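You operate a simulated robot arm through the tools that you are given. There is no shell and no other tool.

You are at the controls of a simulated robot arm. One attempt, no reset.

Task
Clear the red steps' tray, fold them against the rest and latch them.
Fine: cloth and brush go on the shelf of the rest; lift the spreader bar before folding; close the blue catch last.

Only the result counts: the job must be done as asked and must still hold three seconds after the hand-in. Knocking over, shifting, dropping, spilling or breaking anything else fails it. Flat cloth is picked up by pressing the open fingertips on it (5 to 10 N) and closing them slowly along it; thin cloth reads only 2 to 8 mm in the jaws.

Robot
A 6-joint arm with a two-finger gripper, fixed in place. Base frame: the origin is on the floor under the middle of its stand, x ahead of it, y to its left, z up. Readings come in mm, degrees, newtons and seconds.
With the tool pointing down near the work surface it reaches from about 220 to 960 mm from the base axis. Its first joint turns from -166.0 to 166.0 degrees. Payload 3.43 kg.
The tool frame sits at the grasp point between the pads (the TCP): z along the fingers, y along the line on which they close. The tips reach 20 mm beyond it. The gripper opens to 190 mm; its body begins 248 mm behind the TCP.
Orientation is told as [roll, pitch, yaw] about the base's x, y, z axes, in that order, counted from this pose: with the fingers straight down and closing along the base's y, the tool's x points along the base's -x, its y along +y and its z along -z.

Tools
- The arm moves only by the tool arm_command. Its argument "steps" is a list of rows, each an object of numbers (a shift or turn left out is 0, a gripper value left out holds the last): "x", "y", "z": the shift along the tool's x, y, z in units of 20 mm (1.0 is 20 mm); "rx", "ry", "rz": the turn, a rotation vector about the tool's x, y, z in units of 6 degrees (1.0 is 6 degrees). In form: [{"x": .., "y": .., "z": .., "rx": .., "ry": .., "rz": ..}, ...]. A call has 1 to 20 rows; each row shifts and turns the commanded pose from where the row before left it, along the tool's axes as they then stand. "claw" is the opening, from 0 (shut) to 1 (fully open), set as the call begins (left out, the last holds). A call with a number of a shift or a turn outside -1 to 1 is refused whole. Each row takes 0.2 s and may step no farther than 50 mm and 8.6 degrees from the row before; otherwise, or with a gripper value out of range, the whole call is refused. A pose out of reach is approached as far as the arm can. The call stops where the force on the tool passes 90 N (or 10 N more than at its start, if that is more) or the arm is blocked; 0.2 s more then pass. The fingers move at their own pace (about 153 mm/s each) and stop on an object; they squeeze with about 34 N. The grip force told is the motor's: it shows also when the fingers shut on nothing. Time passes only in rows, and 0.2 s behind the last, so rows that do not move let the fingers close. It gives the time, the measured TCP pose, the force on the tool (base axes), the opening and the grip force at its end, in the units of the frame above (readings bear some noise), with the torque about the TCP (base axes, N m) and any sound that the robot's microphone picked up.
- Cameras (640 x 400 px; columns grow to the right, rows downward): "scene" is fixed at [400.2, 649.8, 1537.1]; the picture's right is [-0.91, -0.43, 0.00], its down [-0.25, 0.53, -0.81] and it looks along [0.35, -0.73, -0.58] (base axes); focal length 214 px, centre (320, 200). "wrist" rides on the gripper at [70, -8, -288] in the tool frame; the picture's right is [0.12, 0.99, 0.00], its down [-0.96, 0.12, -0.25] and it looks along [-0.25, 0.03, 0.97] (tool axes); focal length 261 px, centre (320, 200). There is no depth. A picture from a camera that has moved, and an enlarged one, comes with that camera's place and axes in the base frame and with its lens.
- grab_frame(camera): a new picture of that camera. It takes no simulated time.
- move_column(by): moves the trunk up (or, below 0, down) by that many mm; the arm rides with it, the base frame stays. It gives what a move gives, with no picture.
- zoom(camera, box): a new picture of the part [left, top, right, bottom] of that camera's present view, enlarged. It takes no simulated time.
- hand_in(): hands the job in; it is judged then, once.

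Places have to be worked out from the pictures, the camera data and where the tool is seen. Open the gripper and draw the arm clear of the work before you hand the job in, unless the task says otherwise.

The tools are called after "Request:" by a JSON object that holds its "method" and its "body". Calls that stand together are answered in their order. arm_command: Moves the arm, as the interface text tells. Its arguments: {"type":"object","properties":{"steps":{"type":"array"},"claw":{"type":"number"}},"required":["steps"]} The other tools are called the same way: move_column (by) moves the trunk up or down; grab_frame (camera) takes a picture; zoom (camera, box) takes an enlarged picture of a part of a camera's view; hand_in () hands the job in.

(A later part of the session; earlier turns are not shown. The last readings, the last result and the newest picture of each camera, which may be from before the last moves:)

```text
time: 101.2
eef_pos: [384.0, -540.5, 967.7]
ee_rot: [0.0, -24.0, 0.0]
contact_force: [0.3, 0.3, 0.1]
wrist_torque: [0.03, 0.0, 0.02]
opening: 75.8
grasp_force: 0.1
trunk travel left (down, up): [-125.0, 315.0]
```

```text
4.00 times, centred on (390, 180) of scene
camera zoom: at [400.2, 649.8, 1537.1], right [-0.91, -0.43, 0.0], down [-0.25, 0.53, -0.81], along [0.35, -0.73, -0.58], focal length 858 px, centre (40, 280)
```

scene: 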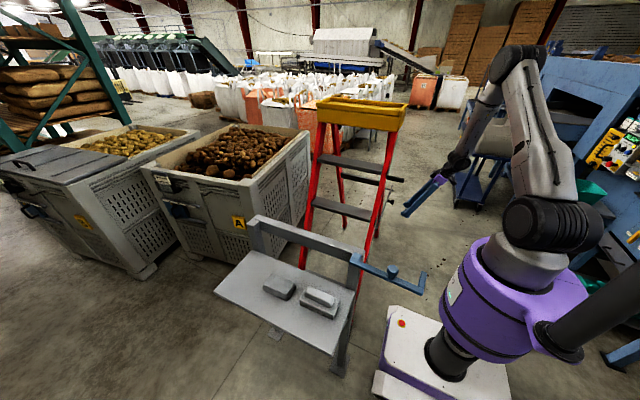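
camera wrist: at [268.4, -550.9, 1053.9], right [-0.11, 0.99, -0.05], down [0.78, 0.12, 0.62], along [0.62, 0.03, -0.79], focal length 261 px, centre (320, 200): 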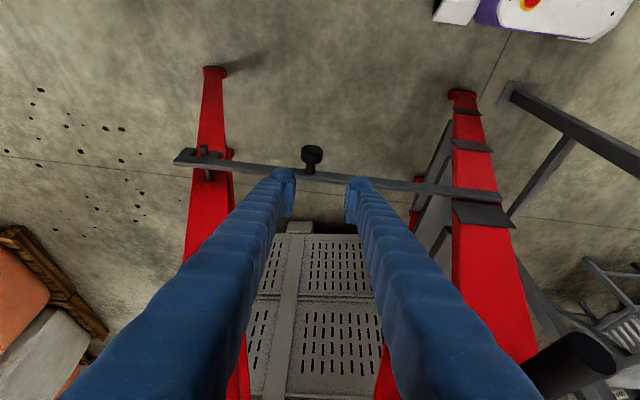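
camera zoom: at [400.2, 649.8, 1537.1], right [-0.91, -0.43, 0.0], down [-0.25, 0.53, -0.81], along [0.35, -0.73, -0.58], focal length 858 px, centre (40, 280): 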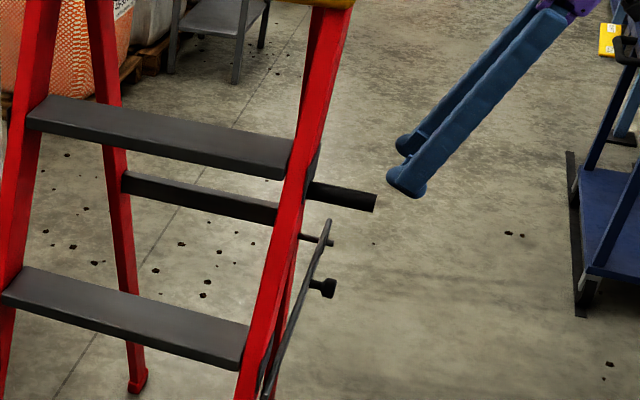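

The bar is safely back on its pin. I'll lower the trunk the remaining 125 mm, then reorient in free space.

Request:
{"method": "move_column", "body": {"by": -125}}

Request:
{"method": "arm_command", "body": {"steps": [{"x": 0.3, "y": -0.5, "ry": -0.6}, {"x": 0.3, "y": -0.5, "ry": -0.6}, {"x": 0.3, "y": -0.5, "ry": -0.6}, {"x": 0.3, "y": -0.5, "ry": -0.6}, {"x": 0.3, "y": -0.5, "ry": -0.6}, {"x": 0.3, "y": -0.5, "ry": -0.5}]}}

Request:
{"method": "grab_frame", "body": {"camera": "scene"}}

Request:
{"method": "grab_frame", "body": {"camera": "wrist"}}

```text
time: 102.7
eef_pos: [383.2, -540.6, 843.1]
ee_rot: [0.0, -24.0, 0.0]
contact_force: [-0.5, 0.6, -0.2]
wrist_torque: [0.04, 0.01, 0.01]
opening: 76.3
grasp_force: 0.0
trunk travel left (down, up): [0.0, 440.0]
```

```text
time: 104.1
eef_pos: [354.8, -600.4, 822.4]
ee_rot: [-0.1, -45.0, 0.1]
contact_force: [0.3, 0.5, -0.2]
wrist_torque: [-0.04, 0.07, -0.05]
opening: 75.8
grasp_force: 0.0
trunk travel left (down, up): [0.0, 440.0]
```

```text
taken
```

scene: 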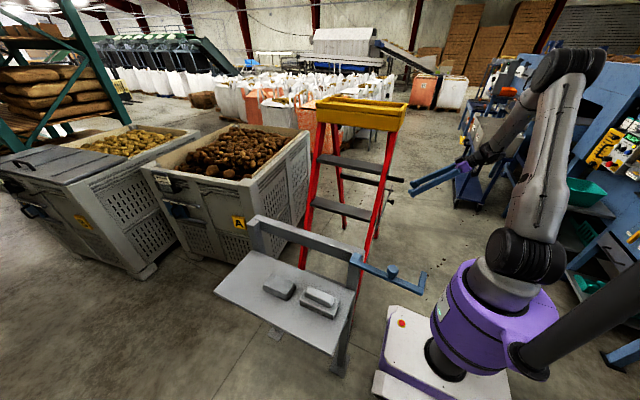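

```text
taken
camera wrist: at [99.3, -609.5, 976.5], right [-0.08, 0.99, -0.09], down [0.5, 0.12, 0.86], along [0.86, 0.03, -0.51], focal length 261 px, centre (320, 200)
```

wrist: 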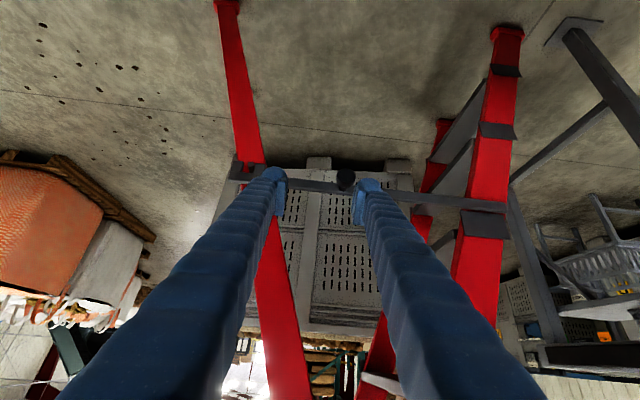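

The 45° incline is reachable with the trunk low. Now I'll roll the tool +25° about the base x axis, so it can turn with the bar later.

Request:
{"method": "arm_command", "body": {"steps": [{"rx": -0.49, "rz": 0.49}, {"rx": -0.49, "rz": 0.49}, {"rx": -0.49, "rz": 0.49}, {"rx": -0.49, "rz": 0.49}, {"rx": -0.49, "rz": 0.49}, {"rx": -0.49, "rz": 0.49}], "claw": 0.35}}

Request:
{"method": "grab_frame", "body": {"camera": "wrist"}}

Request:
{"method": "zoom", "body": {"camera": "scene", "box": [350, 120, 480, 220]}}

```text
time: 105.5
eef_pos: [352.5, -599.9, 824.0]
ee_rot: [33.4, -39.8, -22.9]
contact_force: [-0.1, 0.7, 0.8]
wrist_torque: [-0.03, 0.06, -0.03]
opening: 66.4
grasp_force: 0.1
trunk travel left (down, up): [0.0, 440.0]
```

```text
taken
camera wrist: at [98.7, -674.1, 959.1], right [-0.08, 0.94, 0.34], down [0.51, -0.26, 0.82], along [0.86, 0.24, -0.45], focal length 261 px, centre (320, 200)
```

wrist: 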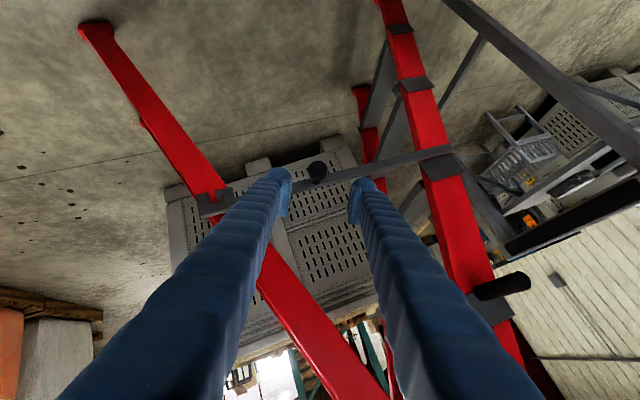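

```text
4.00 times, centred on (415, 170) of scene
camera zoom: at [400.2, 649.8, 1537.1], right [-0.91, -0.43, 0.0], down [-0.25, 0.53, -0.81], along [0.35, -0.73, -0.58], focal length 858 px, centre (-60, 320)
```

zoom: 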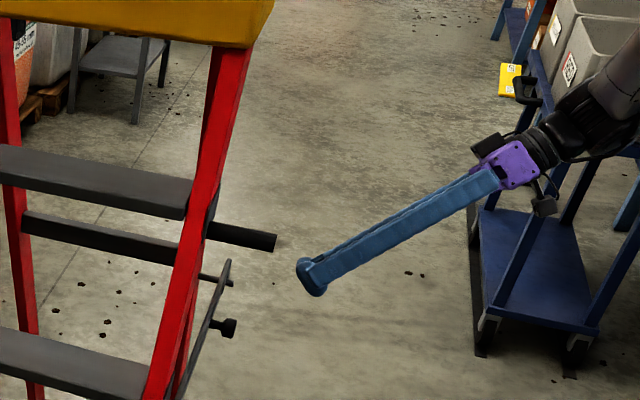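

The roll works as intended. I'll zoom to centre on the knob in this view.

Request:
{"method": "zoom", "body": {"camera": "wrist", "box": [240, 130, 400, 230]}}

```text
4.00 times, centred on (320, 180) of wrist
camera zoom: at [98.7, -674.1, 959.1], right [-0.08, 0.94, 0.34], down [0.51, -0.26, 0.82], along [0.86, 0.24, -0.45], focal length 1043 px, centre (320, 280)
```

zoom: 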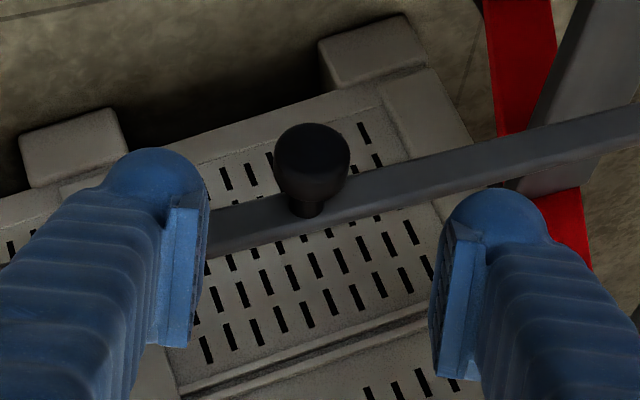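

The knob centre is at about (446, −561.5, 717). I'll correct the offset and advance most of the way along the tool's axis.

Request:
{"method": "arm_command", "body": {"steps": [{"x": 0.176, "y": -0.131, "z": 0.9}, {"x": 0.176, "y": -0.131, "z": 0.9}, {"x": 0.176, "y": -0.131, "z": 0.9}, {"x": 0.176, "y": -0.131, "z": 0.9}, {"z": 0.9}, {"z": 0.7}]}}

Request:
{"method": "zoom", "body": {"camera": "wrist", "box": [240, 130, 400, 230]}}

```text
time: 106.9
eef_pos: [417.0, -573.8, 743.2]
ee_rot: [33.3, -39.9, -22.9]
contact_force: [0.9, 0.7, 0.8]
wrist_torque: [-0.02, 0.05, -0.03]
opening: 66.5
grasp_force: 0.1
trunk travel left (down, up): [0.0, 440.0]
```

```text
4.00 times, centred on (320, 180) of wrist
camera zoom: at [163.2, -647.5, 878.2], right [-0.08, 0.94, 0.34], down [0.51, -0.26, 0.82], along [0.86, 0.24, -0.45], focal length 1043 px, centre (320, 280)
```

zoom: 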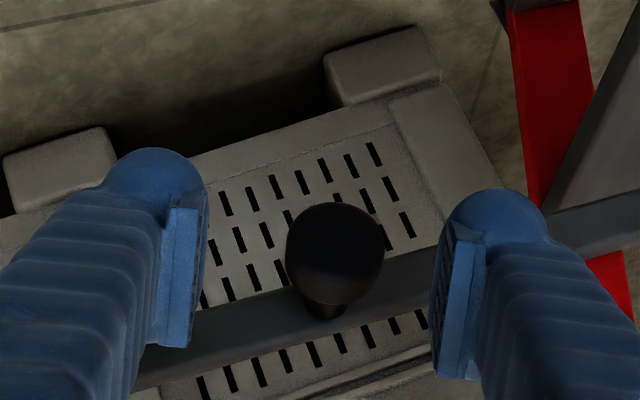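

A slight offset remains (about +5 mm in tool y and −6 mm in tool x). I'll correct it while advancing the last 43 mm.

Request:
{"method": "arm_command", "body": {"steps": [{"x": -0.15, "y": 0.14, "z": 0.8}, {"x": -0.15, "y": 0.13, "z": 0.8}, {"z": 0.55}]}}

Request:
{"method": "zoom", "body": {"camera": "wrist", "box": [240, 130, 400, 230]}}

Request:
{"method": "zoom", "body": {"camera": "scene", "box": [370, 170, 430, 220]}}

```text
time: 107.7
eef_pos: [451.7, -559.2, 720.1]
ee_rot: [33.3, -39.8, -22.9]
contact_force: [0.2, 0.0, -0.6]
wrist_torque: [-0.03, 0.03, -0.01]
opening: 66.6
grasp_force: 0.0
trunk travel left (down, up): [0.0, 440.0]
```

```text
4.00 times, centred on (320, 180) of wrist
camera zoom: at [197.5, -632.0, 856.8], right [-0.08, 0.94, 0.34], down [0.51, -0.26, 0.82], along [0.86, 0.24, -0.45], focal length 1043 px, centre (320, 280)
```

zoom: 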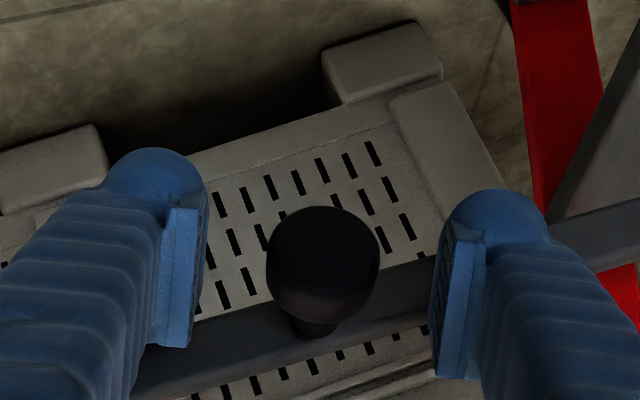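

```text
8.00 times, centred on (400, 195) of scene
camera zoom: at [400.2, 649.8, 1537.1], right [-0.91, -0.43, 0.0], down [-0.25, 0.53, -0.81], along [0.35, -0.73, -0.58], focal length 1716 px, centre (-320, 240)
```

zoom: 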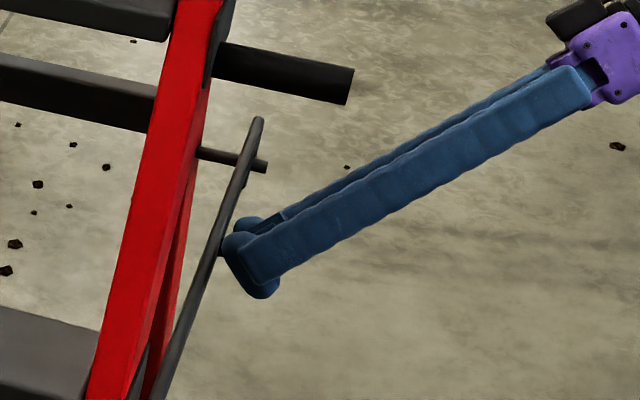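

The knob is centred on the grasp point. I'll close on it.

Request:
{"method": "arm_command", "body": {"steps": [{}, {}, {}], "claw": 0}}

Request:
{"method": "zoom", "body": {"camera": "wrist", "box": [240, 130, 400, 230]}}

```text
time: 108.5
eef_pos: [451.7, -558.0, 723.1]
ee_rot: [33.4, -39.9, -22.9]
contact_force: [-0.7, 4.0, 1.5]
wrist_torque: [0.07, -0.16, 0.06]
opening: 30.4
grasp_force: 45.3
trunk travel left (down, up): [0.0, 440.0]
```

```text
4.00 times, centred on (320, 180) of wrist
camera zoom: at [197.4, -631.8, 857.0], right [-0.08, 0.94, 0.34], down [0.51, -0.26, 0.82], along [0.86, 0.24, -0.45], focal length 1043 px, centre (320, 280)
```

zoom: 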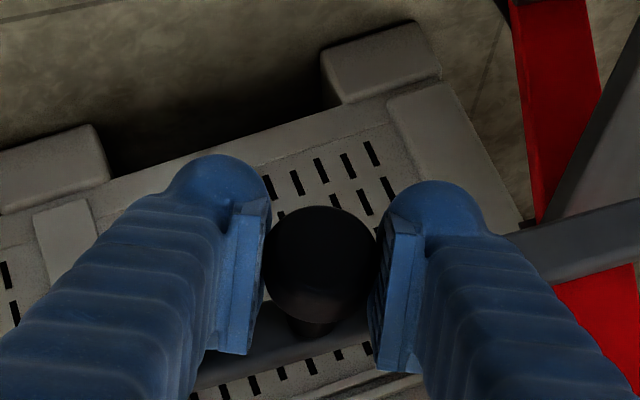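

A firm grip with low forces. I'll lift along the arc with the tool turning together with the bar, 10° first.

Request:
{"method": "arm_command", "body": {"steps": [{"x": -0.3114, "y": 0.2512, "z": -0.3114, "rx": 0.2357, "rz": -0.2357}, {"x": -0.3114, "y": 0.2512, "z": -0.3114, "rx": 0.2357, "rz": -0.2357}, {"x": -0.3114, "y": 0.2512, "z": -0.3114, "rx": 0.2357, "rz": -0.2357}, {"x": -0.3114, "y": 0.2512, "z": -0.3114, "rx": 0.2357, "rz": -0.2357}, {"x": -0.3114, "y": 0.2512, "z": -0.3114, "rx": 0.2357, "rz": -0.2357}, {}]}}

Request:
{"method": "zoom", "body": {"camera": "wrist", "box": [240, 130, 400, 230]}}

```text
time: 109.9
eef_pos: [451.0, -553.5, 772.1]
ee_rot: [20.6, -43.0, -14.6]
contact_force: [0.9, -18.6, 2.1]
wrist_torque: [-0.07, -0.12, -0.25]
opening: 30.5
grasp_force: 45.5
trunk travel left (down, up): [0.0, 440.0]
```

```text
4.00 times, centred on (320, 180) of wrist
camera zoom: at [197.1, -601.0, 917.8], right [-0.08, 0.98, 0.17], down [0.5, -0.11, 0.86], along [0.86, 0.16, -0.49], focal length 1043 px, centre (320, 280)
```

zoom: 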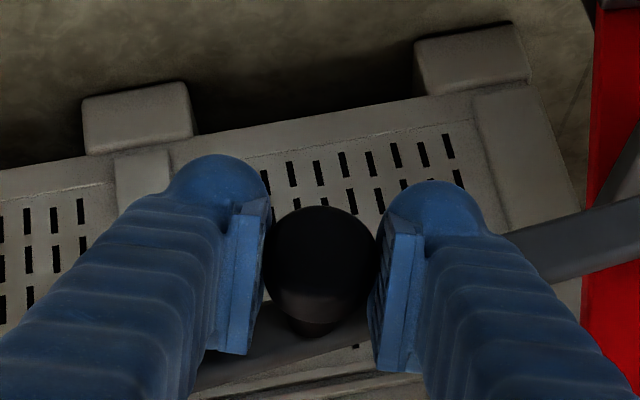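

No slipping now (opening steady at 30.5 mm). A radial force of −18 N says my arc draws in slightly too much, so I'll correct that and continue another 10°.

Request:
{"method": "arm_command", "body": {"steps": [{"x": -0.332, "y": 0.16, "z": -0.332, "rx": 0.2357, "rz": -0.2357}, {"x": -0.3187, "y": 0.2317, "z": -0.3187, "rx": 0.2357, "rz": -0.2357}, {"x": -0.3187, "y": 0.2317, "z": -0.3187, "rx": 0.2357, "rz": -0.2357}, {"x": -0.3187, "y": 0.2317, "z": -0.3187, "rx": 0.2357, "rz": -0.2357}, {"x": -0.3187, "y": 0.2317, "z": -0.3187, "rx": 0.2357, "rz": -0.2357}, {}]}}

Request:
{"method": "zoom", "body": {"camera": "wrist", "box": [240, 130, 400, 230]}}

```text
time: 111.3
eef_pos: [452.2, -537.9, 820.3]
ee_rot: [7.0, -44.9, -5.0]
contact_force: [-5.6, -17.4, 4.7]
wrist_torque: [-0.1, 0.06, -0.09]
opening: 30.3
grasp_force: 44.4
trunk travel left (down, up): [0.0, 440.0]
```

```text
4.00 times, centred on (320, 180) of wrist
camera zoom: at [197.2, -561.5, 972.3], right [-0.08, 1.0, 0.0], down [0.51, 0.04, 0.86], along [0.86, 0.07, -0.51], focal length 1043 px, centre (320, 280)
```

zoom: 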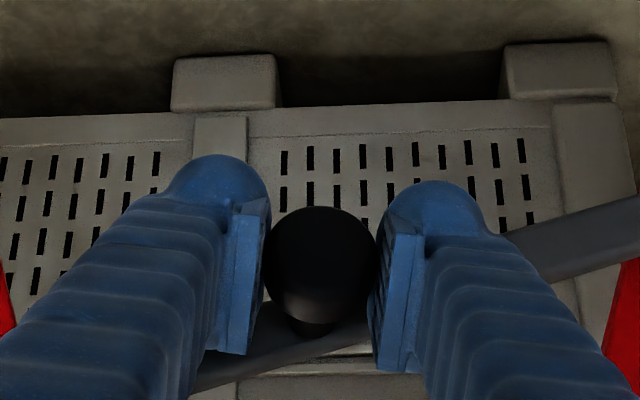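

The grip remains solid; the pull along the arc is just −1.8 N. I'll relieve the radial force a bit and continue another 10°.

Request:
{"method": "arm_command", "body": {"steps": [{"x": -0.337, "y": 0.17, "z": -0.337, "rx": 0.2357, "rz": -0.2357}, {"x": -0.3187, "y": 0.2317, "z": -0.3187, "rx": 0.2357, "rz": -0.2357}, {"x": -0.3187, "y": 0.2317, "z": -0.3187, "rx": 0.2357, "rz": -0.2357}, {"x": -0.3187, "y": 0.2317, "z": -0.3187, "rx": 0.2357, "rz": -0.2357}, {"x": -0.3187, "y": 0.2317, "z": -0.3187, "rx": 0.2357, "rz": -0.2357}, {}]}}

Request:
{"method": "grab_frame", "body": {"camera": "wrist"}}

Request:
{"method": "zoom", "body": {"camera": "scene", "box": [340, 120, 460, 220]}}

```text
time: 112.7
eef_pos: [449.9, -515.2, 865.3]
ee_rot: [-6.9, -44.7, 5.0]
contact_force: [2.4, 4.3, -3.9]
wrist_torque: [0.17, -0.36, 0.14]
opening: 30.3
grasp_force: 44.3
trunk travel left (down, up): [0.0, 440.0]
```

```text
taken
camera wrist: at [197.3, -513.0, 1019.5], right [-0.09, 0.98, -0.17], down [0.51, 0.19, 0.84], along [0.86, -0.01, -0.51], focal length 261 px, centre (320, 200)
```

wrist: 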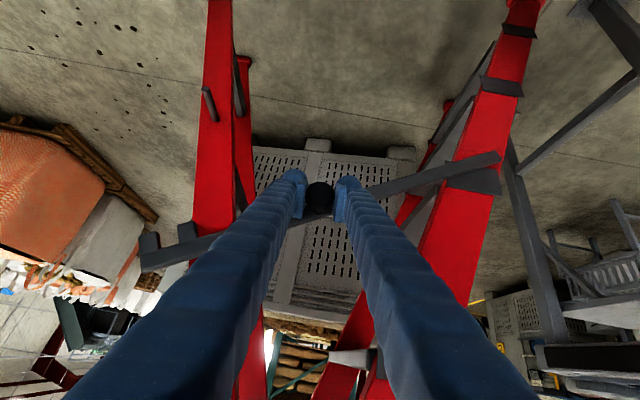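

```text
4.00 times, centred on (400, 170) of scene
camera zoom: at [400.2, 649.8, 1537.1], right [-0.91, -0.43, 0.0], down [-0.25, 0.53, -0.81], along [0.35, -0.73, -0.58], focal length 858 px, centre (0, 320)
```

zoom: 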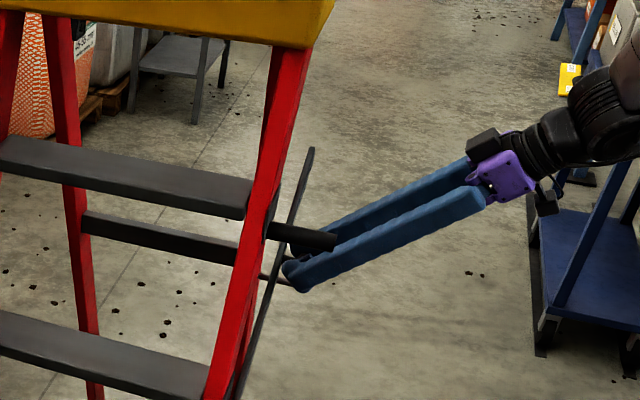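

The bar is raised about 31° with hardly any load. I'll go on another 10°, watching clearance to the handle.

Request:
{"method": "arm_command", "body": {"steps": [{"x": -0.3187, "y": 0.2317, "z": -0.3187, "rx": 0.2357, "rz": -0.2357}, {"x": -0.3187, "y": 0.2317, "z": -0.3187, "rx": 0.2357, "rz": -0.2357}, {"x": -0.3187, "y": 0.2317, "z": -0.3187, "rx": 0.2357, "rz": -0.2357}, {"x": -0.3187, "y": 0.2317, "z": -0.3187, "rx": 0.2357, "rz": -0.2357}, {"x": -0.3187, "y": 0.2317, "z": -0.3187, "rx": 0.2357, "rz": -0.2357}, {}]}}

Request:
{"method": "zoom", "body": {"camera": "wrist", "box": [200, 120, 500, 330]}}

Request:
{"method": "zoom", "body": {"camera": "scene", "box": [350, 130, 430, 210]}}

```text
time: 114.1
eef_pos: [451.5, -484.6, 906.3]
ee_rot: [-20.7, -43.1, 14.4]
contact_force: [-15.6, 17.2, -15.8]
wrist_torque: [0.19, 0.18, 0.19]
opening: 30.5
grasp_force: 45.2
trunk travel left (down, up): [0.0, 440.0]
```

```text
1.90 times, centred on (350, 225) of wrist
camera zoom: at [197.3, -455.5, 1057.7], right [-0.09, 0.94, -0.34], down [0.51, 0.33, 0.8], along [0.86, -0.1, -0.5], focal length 496 px, centre (263, 152)
```

zoom: 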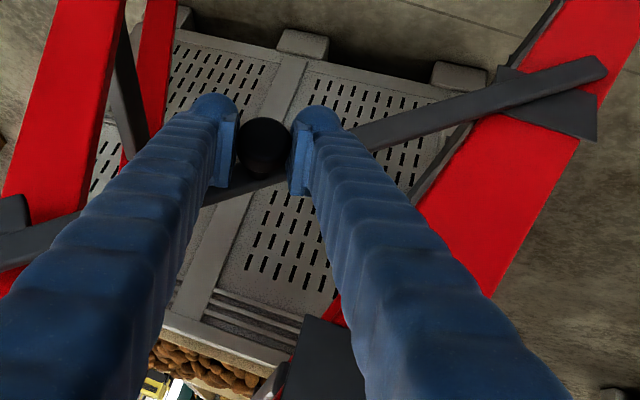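

```text
5.00 times, centred on (390, 170) of scene
camera zoom: at [400.2, 649.8, 1537.1], right [-0.91, -0.43, 0.0], down [-0.25, 0.53, -0.81], along [0.35, -0.73, -0.58], focal length 1072 px, centre (-30, 350)
```

zoom: 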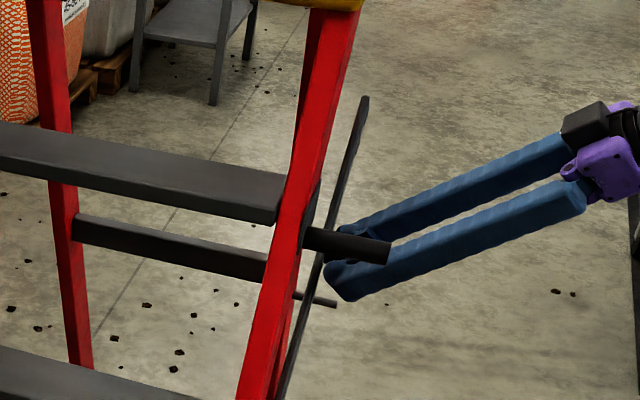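

The radial force has changed sign and there's a −15 N x-force, so I'll trim position slightly and raise 4° more, then read the load along the arc.

Request:
{"method": "arm_command", "body": {"steps": [{"x": 0.06, "y": 0.066, "z": -0.011}, {"x": -0.315, "y": 0.25, "z": -0.315, "rx": 0.2357, "rz": -0.2357}, {"x": -0.315, "y": 0.25, "z": -0.315, "rx": 0.2357, "rz": -0.2357}, {}]}}

Request:
{"method": "zoom", "body": {"camera": "wrist", "box": [200, 120, 500, 330]}}

```text
time: 115.1
eef_pos: [451.7, -470.2, 921.0]
ee_rot: [-25.9, -41.9, 17.9]
contact_force: [-3.2, 14.2, -14.3]
wrist_torque: [0.2, 0.14, 0.21]
opening: 30.6
grasp_force: 44.8
trunk travel left (down, up): [0.0, 440.0]
```

```text
1.90 times, centred on (350, 225) of wrist
camera zoom: at [197.2, -430.9, 1069.6], right [-0.08, 0.91, -0.4], down [0.51, 0.39, 0.77], along [0.86, -0.14, -0.49], focal length 496 px, centre (263, 152)
```

zoom: 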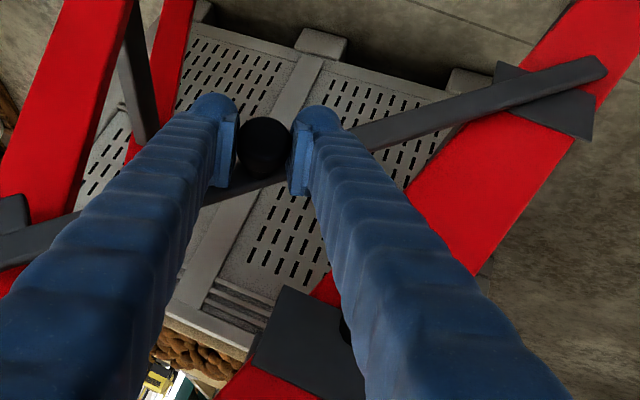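

The load along the arc has gone from −1.8 N to about zero at 46°. This looks like an over-centre point beyond which the bar stays up. I'll relieve the radial pull and raise 3° more.

Request:
{"method": "arm_command", "body": {"steps": [{"x": 0.01, "y": 0.075, "z": 0.01}, {"x": -0.2365, "y": 0.185, "z": -0.2365, "rx": 0.1768, "rz": -0.1768}, {"x": -0.2365, "y": 0.185, "z": -0.2365, "rx": 0.1768, "rz": -0.1768}, {}]}}

Request:
{"method": "zoom", "body": {"camera": "wrist", "box": [200, 120, 500, 330]}}

Request:
{"method": "zoom", "body": {"camera": "scene", "box": [350, 130, 430, 210]}}

```text
time: 116.1
eef_pos: [450.8, -455.7, 935.8]
ee_rot: [-28.4, -40.6, 19.9]
contact_force: [-4.4, 39.9, -49.6]
wrist_torque: [-0.08, 0.92, -0.01]
opening: 30.8
grasp_force: 44.8
out of reach, approached as far as the arm can: row 3
trunk travel left (down, up): [0.0, 440.0]
```

```text
1.90 times, centred on (350, 225) of wrist
camera zoom: at [198.7, -411.2, 1085.2], right [-0.09, 0.9, -0.44], down [0.51, 0.42, 0.75], along [0.85, -0.15, -0.5], focal length 496 px, centre (263, 152)
```

zoom: 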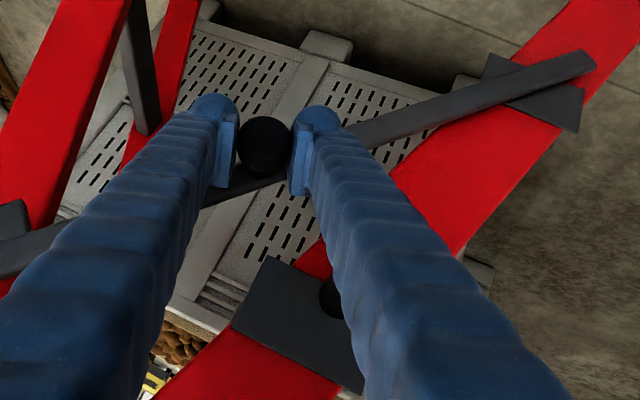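

```text
5.00 times, centred on (390, 170) of scene
camera zoom: at [400.2, 649.8, 1537.1], right [-0.91, -0.43, 0.0], down [-0.25, 0.53, -0.81], along [0.35, -0.73, -0.58], focal length 1072 px, centre (-30, 350)
```

zoom: 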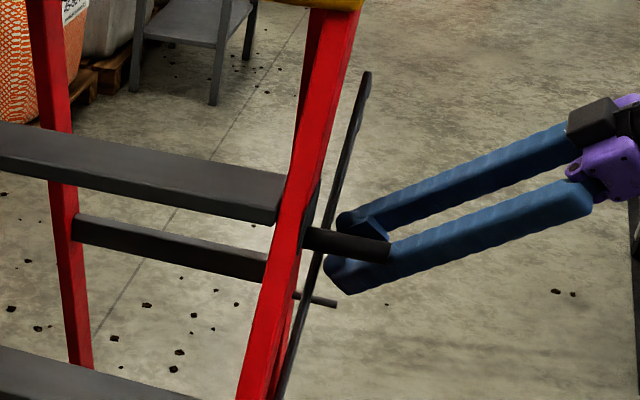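

The arm reaches its limit here, with the bar at about 49°. Only a light bar is involved, so I'll open the fingers just slightly and see whether it stays up.

Request:
{"method": "arm_command", "body": {"steps": [{"x": 0.03, "y": 0.08, "z": 0.03}]}}

Request:
{"method": "arm_command", "body": {"steps": [{}, {}], "claw": 0.22}}

Request:
{"method": "grab_frame", "body": {"camera": "wrist"}}

Request:
{"method": "zoom", "body": {"camera": "scene", "box": [350, 130, 430, 210]}}

```text
time: 116.5
eef_pos: [452.9, -456.4, 936.2]
ee_rot: [-28.4, -40.7, 19.9]
contact_force: [-3.7, 40.3, -50.3]
wrist_torque: [-0.08, 0.52, 0.09]
opening: 30.4
grasp_force: 45.0
trunk travel left (down, up): [0.0, 440.0]
```

```text
time: 117.1
eef_pos: [451.4, -462.8, 940.6]
ee_rot: [-29.1, -41.0, 20.2]
contact_force: [0.5, 0.2, -0.1]
wrist_torque: [0.01, -0.07, -0.02]
opening: 41.8
grasp_force: 0.1
trunk travel left (down, up): [0.0, 440.0]
```

```text
taken
camera wrist: at [198.3, -415.5, 1088.7], right [-0.09, 0.89, -0.44], down [0.51, 0.42, 0.75], along [0.86, -0.16, -0.49], focal length 261 px, centre (320, 200)
```

wrist: 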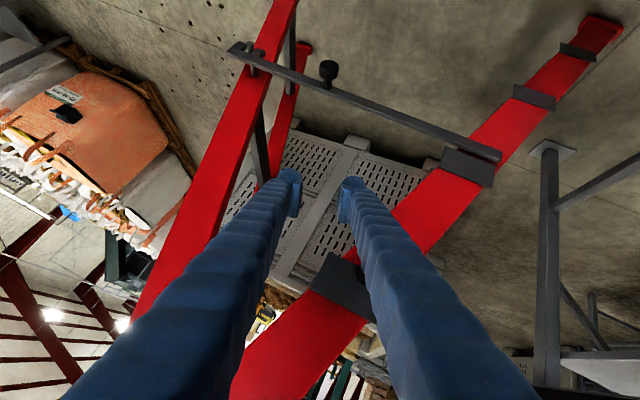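

```text
5.00 times, centred on (390, 170) of scene
camera zoom: at [400.2, 649.8, 1537.1], right [-0.91, -0.43, 0.0], down [-0.25, 0.53, -0.81], along [0.35, -0.73, -0.58], focal length 1072 px, centre (-30, 350)
```

zoom: 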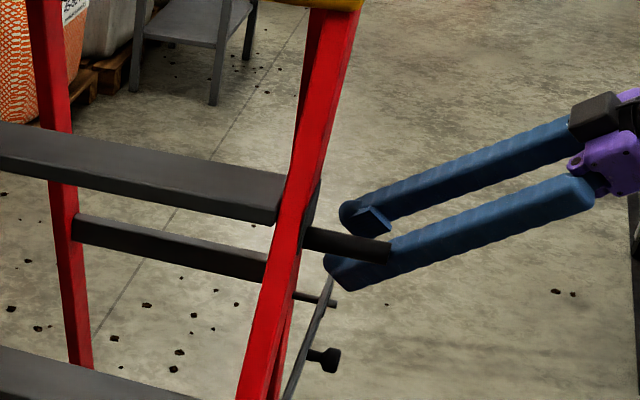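

The bar fell back onto its pin again, so it isn't held at 49° either. The bar therefore has to be held by its knob, clear of the pin, while the fold starts. I'll back out and re-set the grip with a steeper tool that can travel far toward +y.

Request:
{"method": "arm_command", "body": {"steps": [{"x": 0.89, "y": -0.875, "z": -0.17}, {"x": 0.89, "y": -0.875, "z": -0.17}, {"x": 0.89, "y": -0.875, "z": -0.17}, {"x": 0.89, "y": -0.875, "z": -0.17}, {"ry": 0.833}, {"ry": 0.833}, {"ry": 0.833}, {"ry": 0.833}, {"ry": 0.833}], "claw": 0.35}}

Request:
{"method": "grab_frame", "body": {"camera": "wrist"}}

Request:
{"method": "grab_frame", "body": {"camera": "scene"}}

```text
time: 119.1
eef_pos: [391.6, -541.5, 927.1]
ee_rot: [-23.2, -18.5, 7.8]
contact_force: [0.5, -0.5, -0.1]
wrist_torque: [0.07, -0.11, 0.02]
opening: 66.8
grasp_force: 0.1
trunk travel left (down, up): [0.0, 440.0]
```

```text
taken
camera wrist: at [226.2, -458.4, 1158.3], right [-0.11, 0.91, -0.41], down [0.82, 0.32, 0.48], along [0.56, -0.28, -0.78], focal length 261 px, centre (320, 200)
```

wrist: 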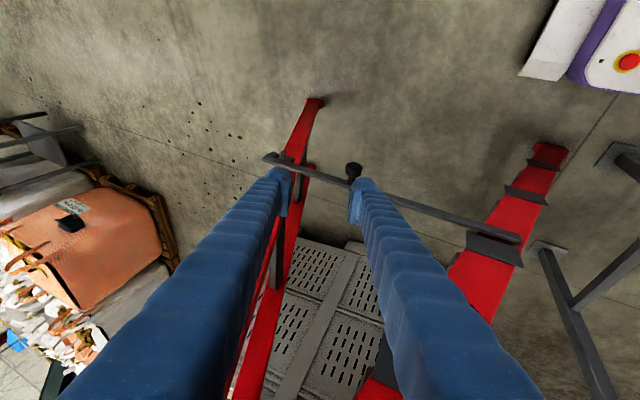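

```text
taken
```

scene: 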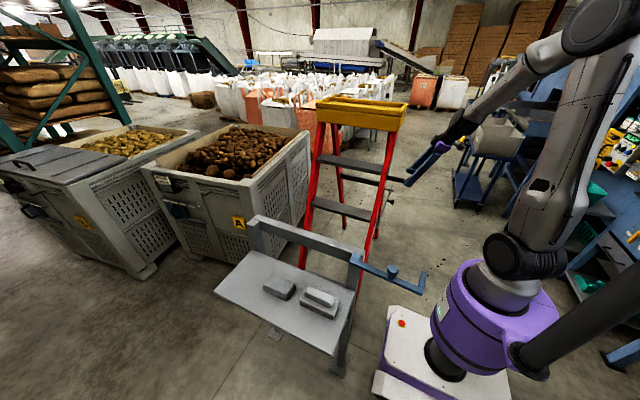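

The ladder is unchanged and the pose is comfortable. I'll roll the tool to +18° and line up behind the knob again.

Request:
{"method": "arm_command", "body": {"steps": [{"rx": -0.522, "rz": 0.19}, {"rx": -0.522, "rz": 0.19}, {"rx": -0.522, "rz": 0.19}, {"rx": -0.522, "rz": 0.19}, {"rx": -0.522, "rz": 0.19}, {"rx": -0.522, "rz": 0.19}, {"rx": -0.522, "rz": 0.19}, {"rx": -0.522, "rz": 0.19}, {"rx": -0.522, "rz": 0.19}, {"rx": -0.522, "rz": 0.19}, {"rx": -0.522, "rz": 0.19}, {"rx": -0.522, "rz": 0.19}, {"x": 0.118, "y": -0.817, "z": 0.704}, {"x": 0.118, "y": -0.817, "z": 0.704}, {"x": 0.118, "y": -0.817, "z": 0.704}, {"x": 0.118, "y": -0.817, "z": 0.704}, {"x": 0.118, "y": -0.817, "z": 0.704}]}}

Request:
{"method": "grab_frame", "body": {"camera": "wrist"}}

Request:
{"method": "zoom", "body": {"camera": "wrist", "box": [240, 130, 400, 230]}}

```text
time: 122.7
eef_pos: [403.0, -595.8, 832.6]
ee_rot: [19.1, -19.0, -6.4]
contact_force: [0.9, -0.1, -0.6]
wrist_torque: [-0.07, 0.04, -0.02]
opening: 66.5
grasp_force: 0.1
trunk travel left (down, up): [0.0, 440.0]
```

```text
taken
camera wrist: at [237.7, -681.9, 1065.9], right [-0.11, 0.96, 0.27], down [0.82, -0.06, 0.57], along [0.56, 0.28, -0.78], focal length 261 px, centre (320, 200)
```

wrist: 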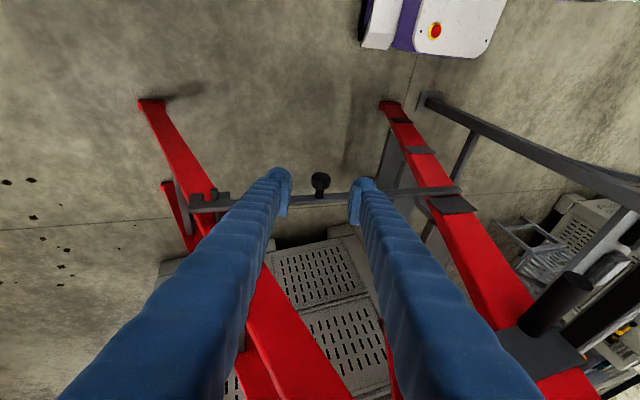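

```text
4.00 times, centred on (320, 180) of wrist
camera zoom: at [237.7, -681.9, 1065.9], right [-0.11, 0.96, 0.27], down [0.82, -0.06, 0.57], along [0.56, 0.28, -0.78], focal length 1043 px, centre (320, 280)
```

zoom: 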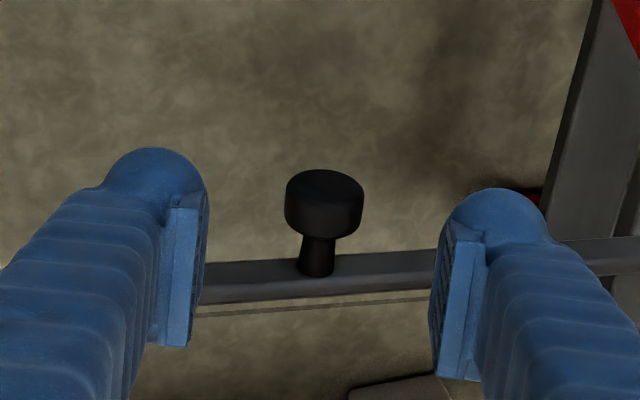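

The knob head centre works out to (453, −557, 719). I'll advance along the tool's axis to it with the small lateral correction.

Request:
{"method": "arm_command", "body": {"steps": [{"x": -0.06, "y": 0.015, "z": 1}, {"x": -0.06, "y": 0.015, "z": 1}, {"x": -0.06, "y": 0.015, "z": 1}, {"x": -0.06, "y": 0.015, "z": 1}, {"x": -0.06, "y": 0.015, "z": 1}, {"z": 0.9}, {"z": 0.5}]}}

Request:
{"method": "zoom", "body": {"camera": "wrist", "box": [240, 130, 400, 230]}}

```text
time: 124.3
eef_pos: [452.3, -557.6, 722.3]
ee_rot: [19.1, -18.8, -6.4]
contact_force: [1.2, -0.5, 0.3]
wrist_torque: [-0.01, 0.0, 0.0]
opening: 66.4
grasp_force: 0.1
trunk travel left (down, up): [0.0, 440.0]
```

```text
4.00 times, centred on (320, 180) of wrist
camera zoom: at [287.4, -643.7, 953.8], right [-0.11, 0.96, 0.27], down [0.82, -0.06, 0.57], along [0.56, 0.28, -0.78], focal length 1043 px, centre (320, 280)
```

zoom: 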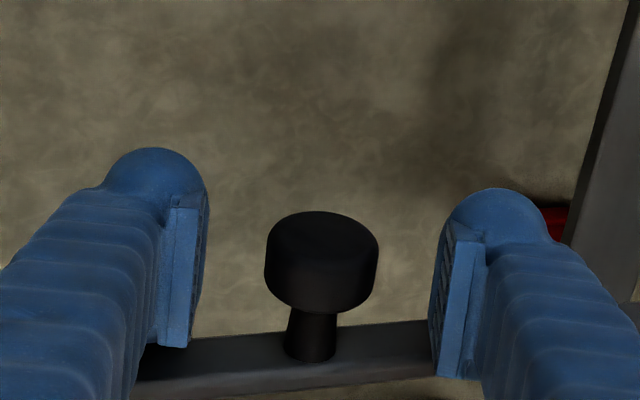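

Centred. I'll go 3 mm deeper and close on the knob.

Request:
{"method": "arm_command", "body": {"steps": [{"z": 0.15}, {}]}}

Request:
{"method": "arm_command", "body": {"steps": [{}, {}, {}], "claw": 0}}

```text
time: 124.9
eef_pos: [452.3, -556.4, 720.7]
ee_rot: [19.2, -18.8, -6.4]
contact_force: [0.1, 1.0, 0.8]
wrist_torque: [0.03, -0.03, 0.02]
opening: 66.4
grasp_force: 0.0
trunk travel left (down, up): [0.0, 440.0]
```

```text
time: 125.7
eef_pos: [453.1, -557.4, 719.9]
ee_rot: [19.2, -18.8, -6.4]
contact_force: [0.3, -0.9, -0.2]
wrist_torque: [0.01, 0.0, 0.0]
opening: 28.7
grasp_force: 44.8
trunk travel left (down, up): [0.0, 440.0]
```

Gripped. I'll lift about 8°, enough to bring the prongs well clear of the pin, with the tool turning along.

Request:
{"method": "arm_command", "body": {"steps": [{"x": -0.1614, "y": 0.17, "z": -0.4435, "rx": 0.3132, "rz": -0.114}, {"x": -0.1614, "y": 0.17, "z": -0.4435, "rx": 0.3132, "rz": -0.114}, {"x": -0.1614, "y": 0.17, "z": -0.4435, "rx": 0.3132, "rz": -0.114}, {"x": -0.1614, "y": 0.17, "z": -0.4435, "rx": 0.3132, "rz": -0.114}, {}]}}

Request:
{"method": "grab_frame", "body": {"camera": "wrist"}}

```text
time: 126.9
eef_pos: [454.1, -553.4, 759.7]
ee_rot: [10.7, -19.6, -3.6]
contact_force: [-10.5, 5.3, -3.6]
wrist_torque: [-0.19, 0.18, -0.03]
opening: 28.9
grasp_force: 45.2
trunk travel left (down, up): [0.0, 440.0]
```

```text
taken
camera wrist: at [288.6, -606.8, 1001.2], right [-0.11, 0.98, 0.13], down [0.82, 0.02, 0.57], along [0.56, 0.17, -0.81], focal length 261 px, centre (320, 200)
```

wrist: 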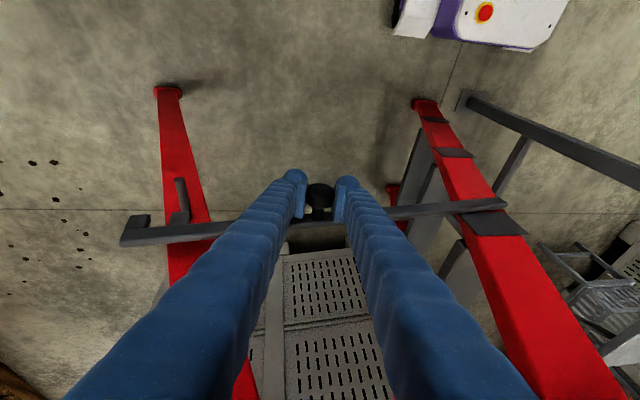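

I'll check that the prongs are clear of the pin.

Request:
{"method": "zoom", "body": {"camera": "wrist", "box": [100, 160, 260, 260]}}

Request:
{"method": "zoom", "body": {"camera": "scene", "box": [360, 150, 430, 220]}}

```text
4.00 times, centred on (180, 210) of wrist
camera zoom: at [288.6, -606.8, 1001.2], right [-0.11, 0.98, 0.13], down [0.82, 0.02, 0.57], along [0.56, 0.17, -0.81], focal length 1043 px, centre (880, 160)
```

zoom: 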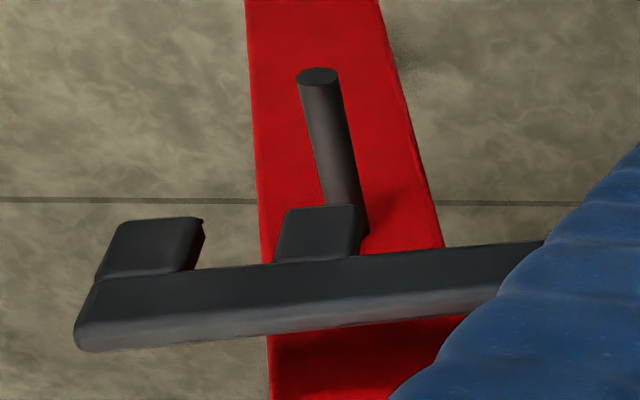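

```text
5.71 times, centred on (395, 185) of scene
camera zoom: at [400.2, 649.8, 1537.1], right [-0.91, -0.43, 0.0], down [-0.25, 0.53, -0.81], along [0.35, -0.73, -0.58], focal length 1226 px, centre (-109, 286)
```

zoom: 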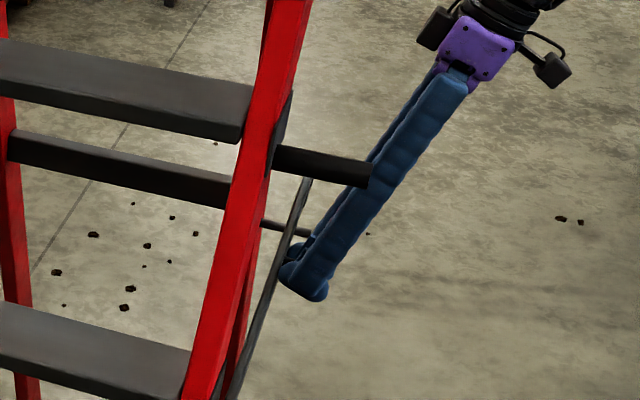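

The prongs are up off the pin. I'll lift 4° more for margin and trim x by 1 mm.

Request:
{"method": "arm_command", "body": {"steps": [{"x": -0.12, "y": 0.17, "z": -0.46, "rx": 0.3132, "rz": -0.114}, {"x": -0.1614, "y": 0.18, "z": -0.4435, "rx": 0.3132, "rz": -0.114}, {}]}}

Request:
{"method": "zoom", "body": {"camera": "wrist", "box": [80, 130, 400, 280]}}

```text
time: 127.7
eef_pos: [453.6, -549.6, 779.6]
ee_rot: [6.5, -19.9, -2.2]
contact_force: [2.9, 6.3, -3.2]
wrist_torque: [-0.04, -0.24, -0.18]
opening: 28.9
grasp_force: 45.3
trunk travel left (down, up): [0.0, 440.0]
```

```text
2.00 times, centred on (240, 205) of wrist
camera zoom: at [288.4, -585.7, 1024.1], right [-0.11, 0.99, 0.06], down [0.82, 0.06, 0.57], along [0.56, 0.12, -0.82], focal length 521 px, centre (480, 190)
```

zoom: 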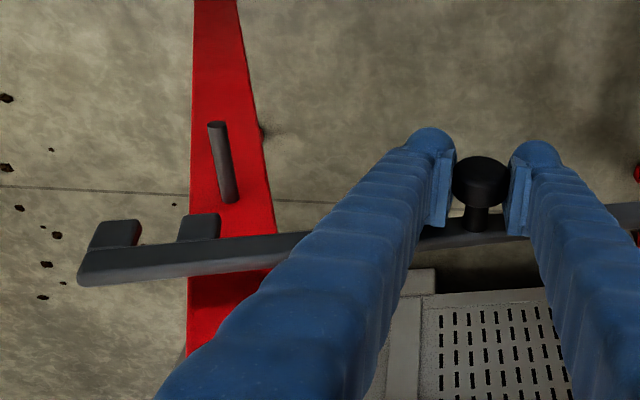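

Clear of the pin. Now I'll gently push the knob toward +y, along the bar against its hinge, by 10 mm and read the resistance.

Request:
{"method": "arm_command", "body": {"steps": [{"y": 0.25}, {"y": 0.25}, {}]}}

```text
time: 128.5
eef_pos: [451.2, -532.9, 778.7]
ee_rot: [6.9, -19.7, -2.1]
contact_force: [-0.4, -1.8, 1.6]
wrist_torque: [0.1, 0.12, 0.07]
opening: 0.1
grasp_force: 33.5
trunk travel left (down, up): [0.0, 440.0]
```

The opening reads 0.1 mm, so the knob slipped out of the fingers. I'll look at the state.

Request:
{"method": "grab_frame", "body": {"camera": "wrist"}}

Request:
{"method": "zoom", "body": {"camera": "scene", "box": [340, 130, 440, 230]}}

```text
taken
camera wrist: at [286.4, -570.6, 1024.0], right [-0.11, 0.99, 0.07], down [0.82, 0.05, 0.57], along [0.56, 0.12, -0.82], focal length 261 px, centre (320, 200)
```

wrist: 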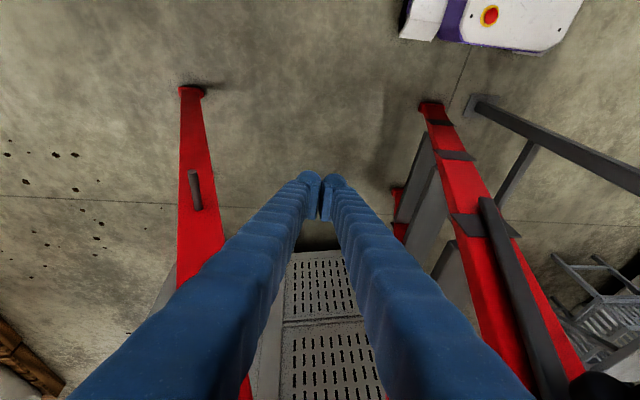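

```text
4.00 times, centred on (390, 180) of scene
camera zoom: at [400.2, 649.8, 1537.1], right [-0.91, -0.43, 0.0], down [-0.25, 0.53, -0.81], along [0.35, -0.73, -0.58], focal length 858 px, centre (40, 280)
```

zoom: 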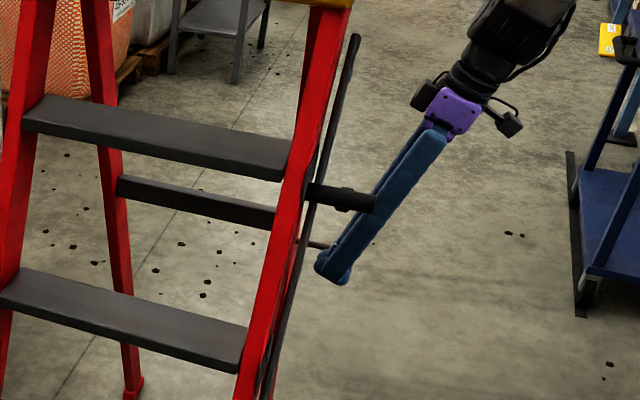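

Interesting: the knob was squeezed upward out of the pads, and the bar swung all the way up against the leg by the handle. It seems to stay there. I'll verify with close-ups.

Request:
{"method": "zoom", "body": {"camera": "wrist", "box": [400, 160, 640, 400]}}

Request:
{"method": "zoom", "body": {"camera": "scene", "box": [360, 130, 410, 200]}}

Request:
{"method": "arm_command", "body": {"steps": [{}, {}, {}]}}

Request:
{"method": "zoom", "body": {"camera": "scene", "box": [340, 130, 440, 230]}}

```text
1.67 times, centred on (520, 280) of wrist
camera zoom: at [286.4, -570.6, 1024.0], right [-0.11, 0.99, 0.07], down [0.82, 0.05, 0.57], along [0.56, 0.12, -0.82], focal length 434 px, centre (-13, 67)
```

zoom: 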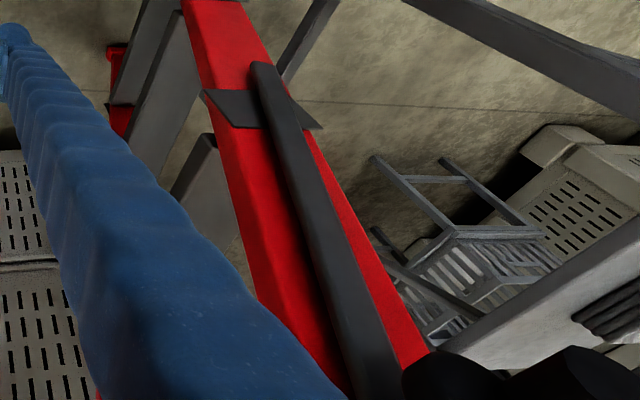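

```text
5.71 times, centred on (385, 165) of scene
camera zoom: at [400.2, 649.8, 1537.1], right [-0.91, -0.43, 0.0], down [-0.25, 0.53, -0.81], along [0.35, -0.73, -0.58], focal length 1226 px, centre (-51, 400)
```

zoom: 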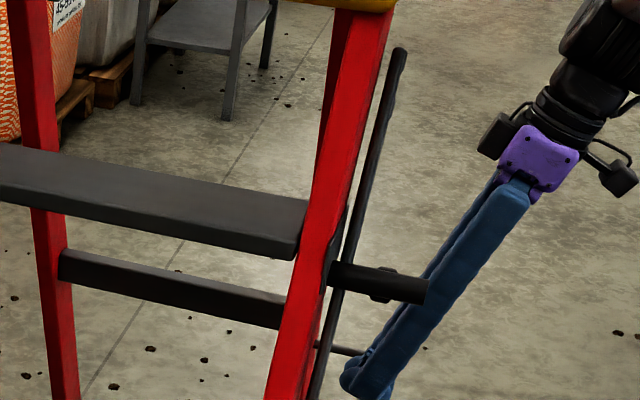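

```text
time: 129.3
eef_pos: [452.6, -538.8, 780.3]
ee_rot: [6.5, -19.8, -2.3]
contact_force: [0.4, -0.1, 0.1]
wrist_torque: [-0.03, 0.01, 0.01]
opening: 0.3
grasp_force: 34.3
trunk travel left (down, up): [0.0, 440.0]
```

```text
4.00 times, centred on (390, 180) of scene
camera zoom: at [400.2, 649.8, 1537.1], right [-0.91, -0.43, 0.0], down [-0.25, 0.53, -0.81], along [0.35, -0.73, -0.58], focal length 858 px, centre (40, 280)
```

zoom: 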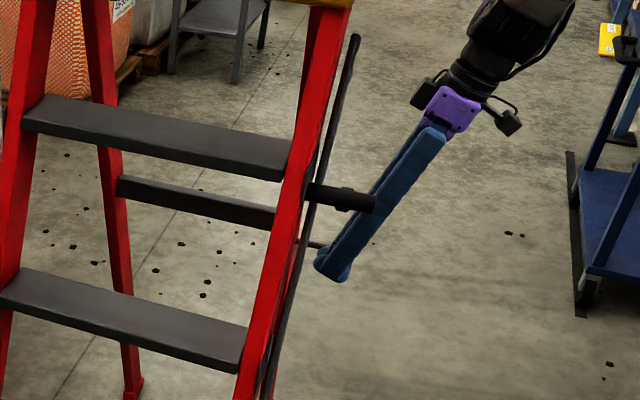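

The bar now stays raised by itself against the stop by the handle; a detent holds it. Now I'll back the tool away in −x and go up, to come over the handle for the fold.

Request:
{"method": "arm_command", "body": {"steps": [{"x": 0.94, "z": -0.342}, {"x": 0.94, "z": -0.342}, {"x": 0.94, "z": -0.342}, {"x": 0.94, "z": -0.342}, {"x": 0.94, "z": -0.342}, {"x": -0.34, "y": 0.113, "z": -0.934}, {"x": -0.34, "y": 0.113, "z": -0.934}, {"x": -0.34, "y": 0.113, "z": -0.934}, {"x": -0.34, "y": 0.113, "z": -0.934}, {"x": -0.34, "y": 0.113, "z": -0.934}, {"x": -0.34, "y": 0.113, "z": -0.934}, {"x": -0.34, "y": 0.113, "z": -0.934}, {"x": -0.34, "y": 0.113, "z": -0.934}, {"x": -0.34, "y": 0.113, "z": -0.934}, {"x": -0.34, "y": 0.113, "z": -0.934}, {"x": -0.34, "y": 0.113, "z": -0.934}, {"x": -0.34, "y": 0.113, "z": -0.934}, {"x": -0.34, "y": 0.113, "z": -0.934}, {"x": -0.34, "y": 0.113, "z": -0.934}, {"x": -0.34, "y": 0.113, "z": -0.934}]}}

Request:
{"method": "grab_frame", "body": {"camera": "wrist"}}

Request:
{"method": "grab_frame", "body": {"camera": "scene"}}

```text
time: 133.5
eef_pos: [353.2, -537.1, 1083.6]
ee_rot: [6.5, -19.8, -2.2]
contact_force: [0.2, 0.5, -0.3]
wrist_torque: [0.02, -0.03, -0.01]
opening: 0.0
grasp_force: 34.2
trunk travel left (down, up): [0.0, 440.0]
```

```text
taken
camera wrist: at [187.4, -573.9, 1326.7], right [-0.11, 0.99, 0.06], down [0.82, 0.05, 0.57], along [0.56, 0.12, -0.82], focal length 261 px, centre (320, 200)
```

wrist: 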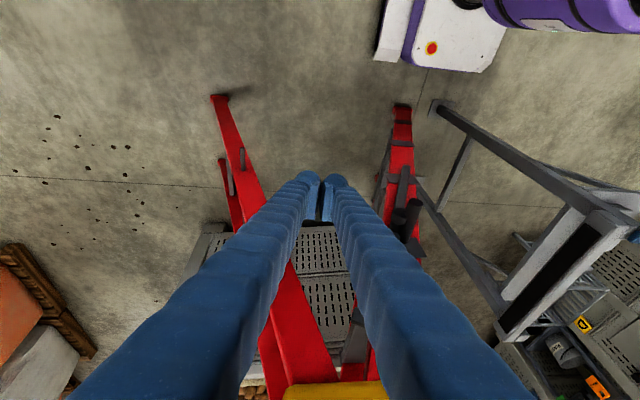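

```text
taken
```

scene: 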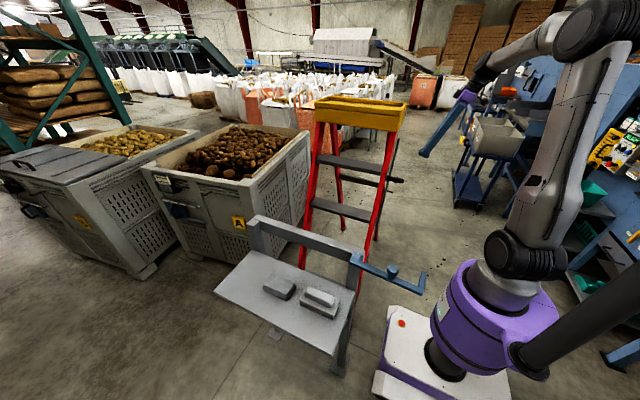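

The bar remains raised. I'll zoom in to see handle and knob closely.

Request:
{"method": "zoom", "body": {"camera": "wrist", "box": [350, 140, 470, 290]}}

Request:
{"method": "zoom", "body": {"camera": "scene", "box": [365, 125, 415, 200]}}

```text
2.67 times, centred on (410, 215) of wrist
camera zoom: at [187.4, -573.9, 1326.7], right [-0.11, 0.99, 0.06], down [0.82, 0.05, 0.57], along [0.56, 0.12, -0.82], focal length 695 px, centre (80, 160)
```

zoom: 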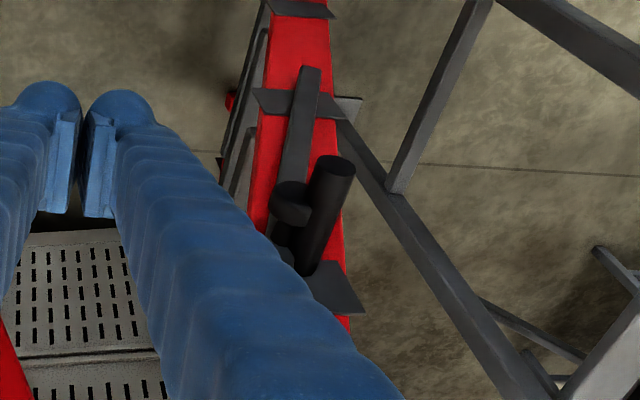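

```text
5.33 times, centred on (390, 162) of scene
camera zoom: at [400.2, 649.8, 1537.1], right [-0.91, -0.43, 0.0], down [-0.25, 0.53, -0.81], along [0.35, -0.73, -0.58], focal length 1144 px, centre (-53, 400)
```

zoom: 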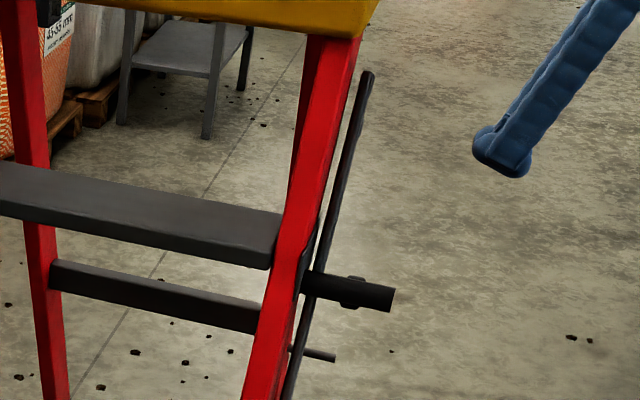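

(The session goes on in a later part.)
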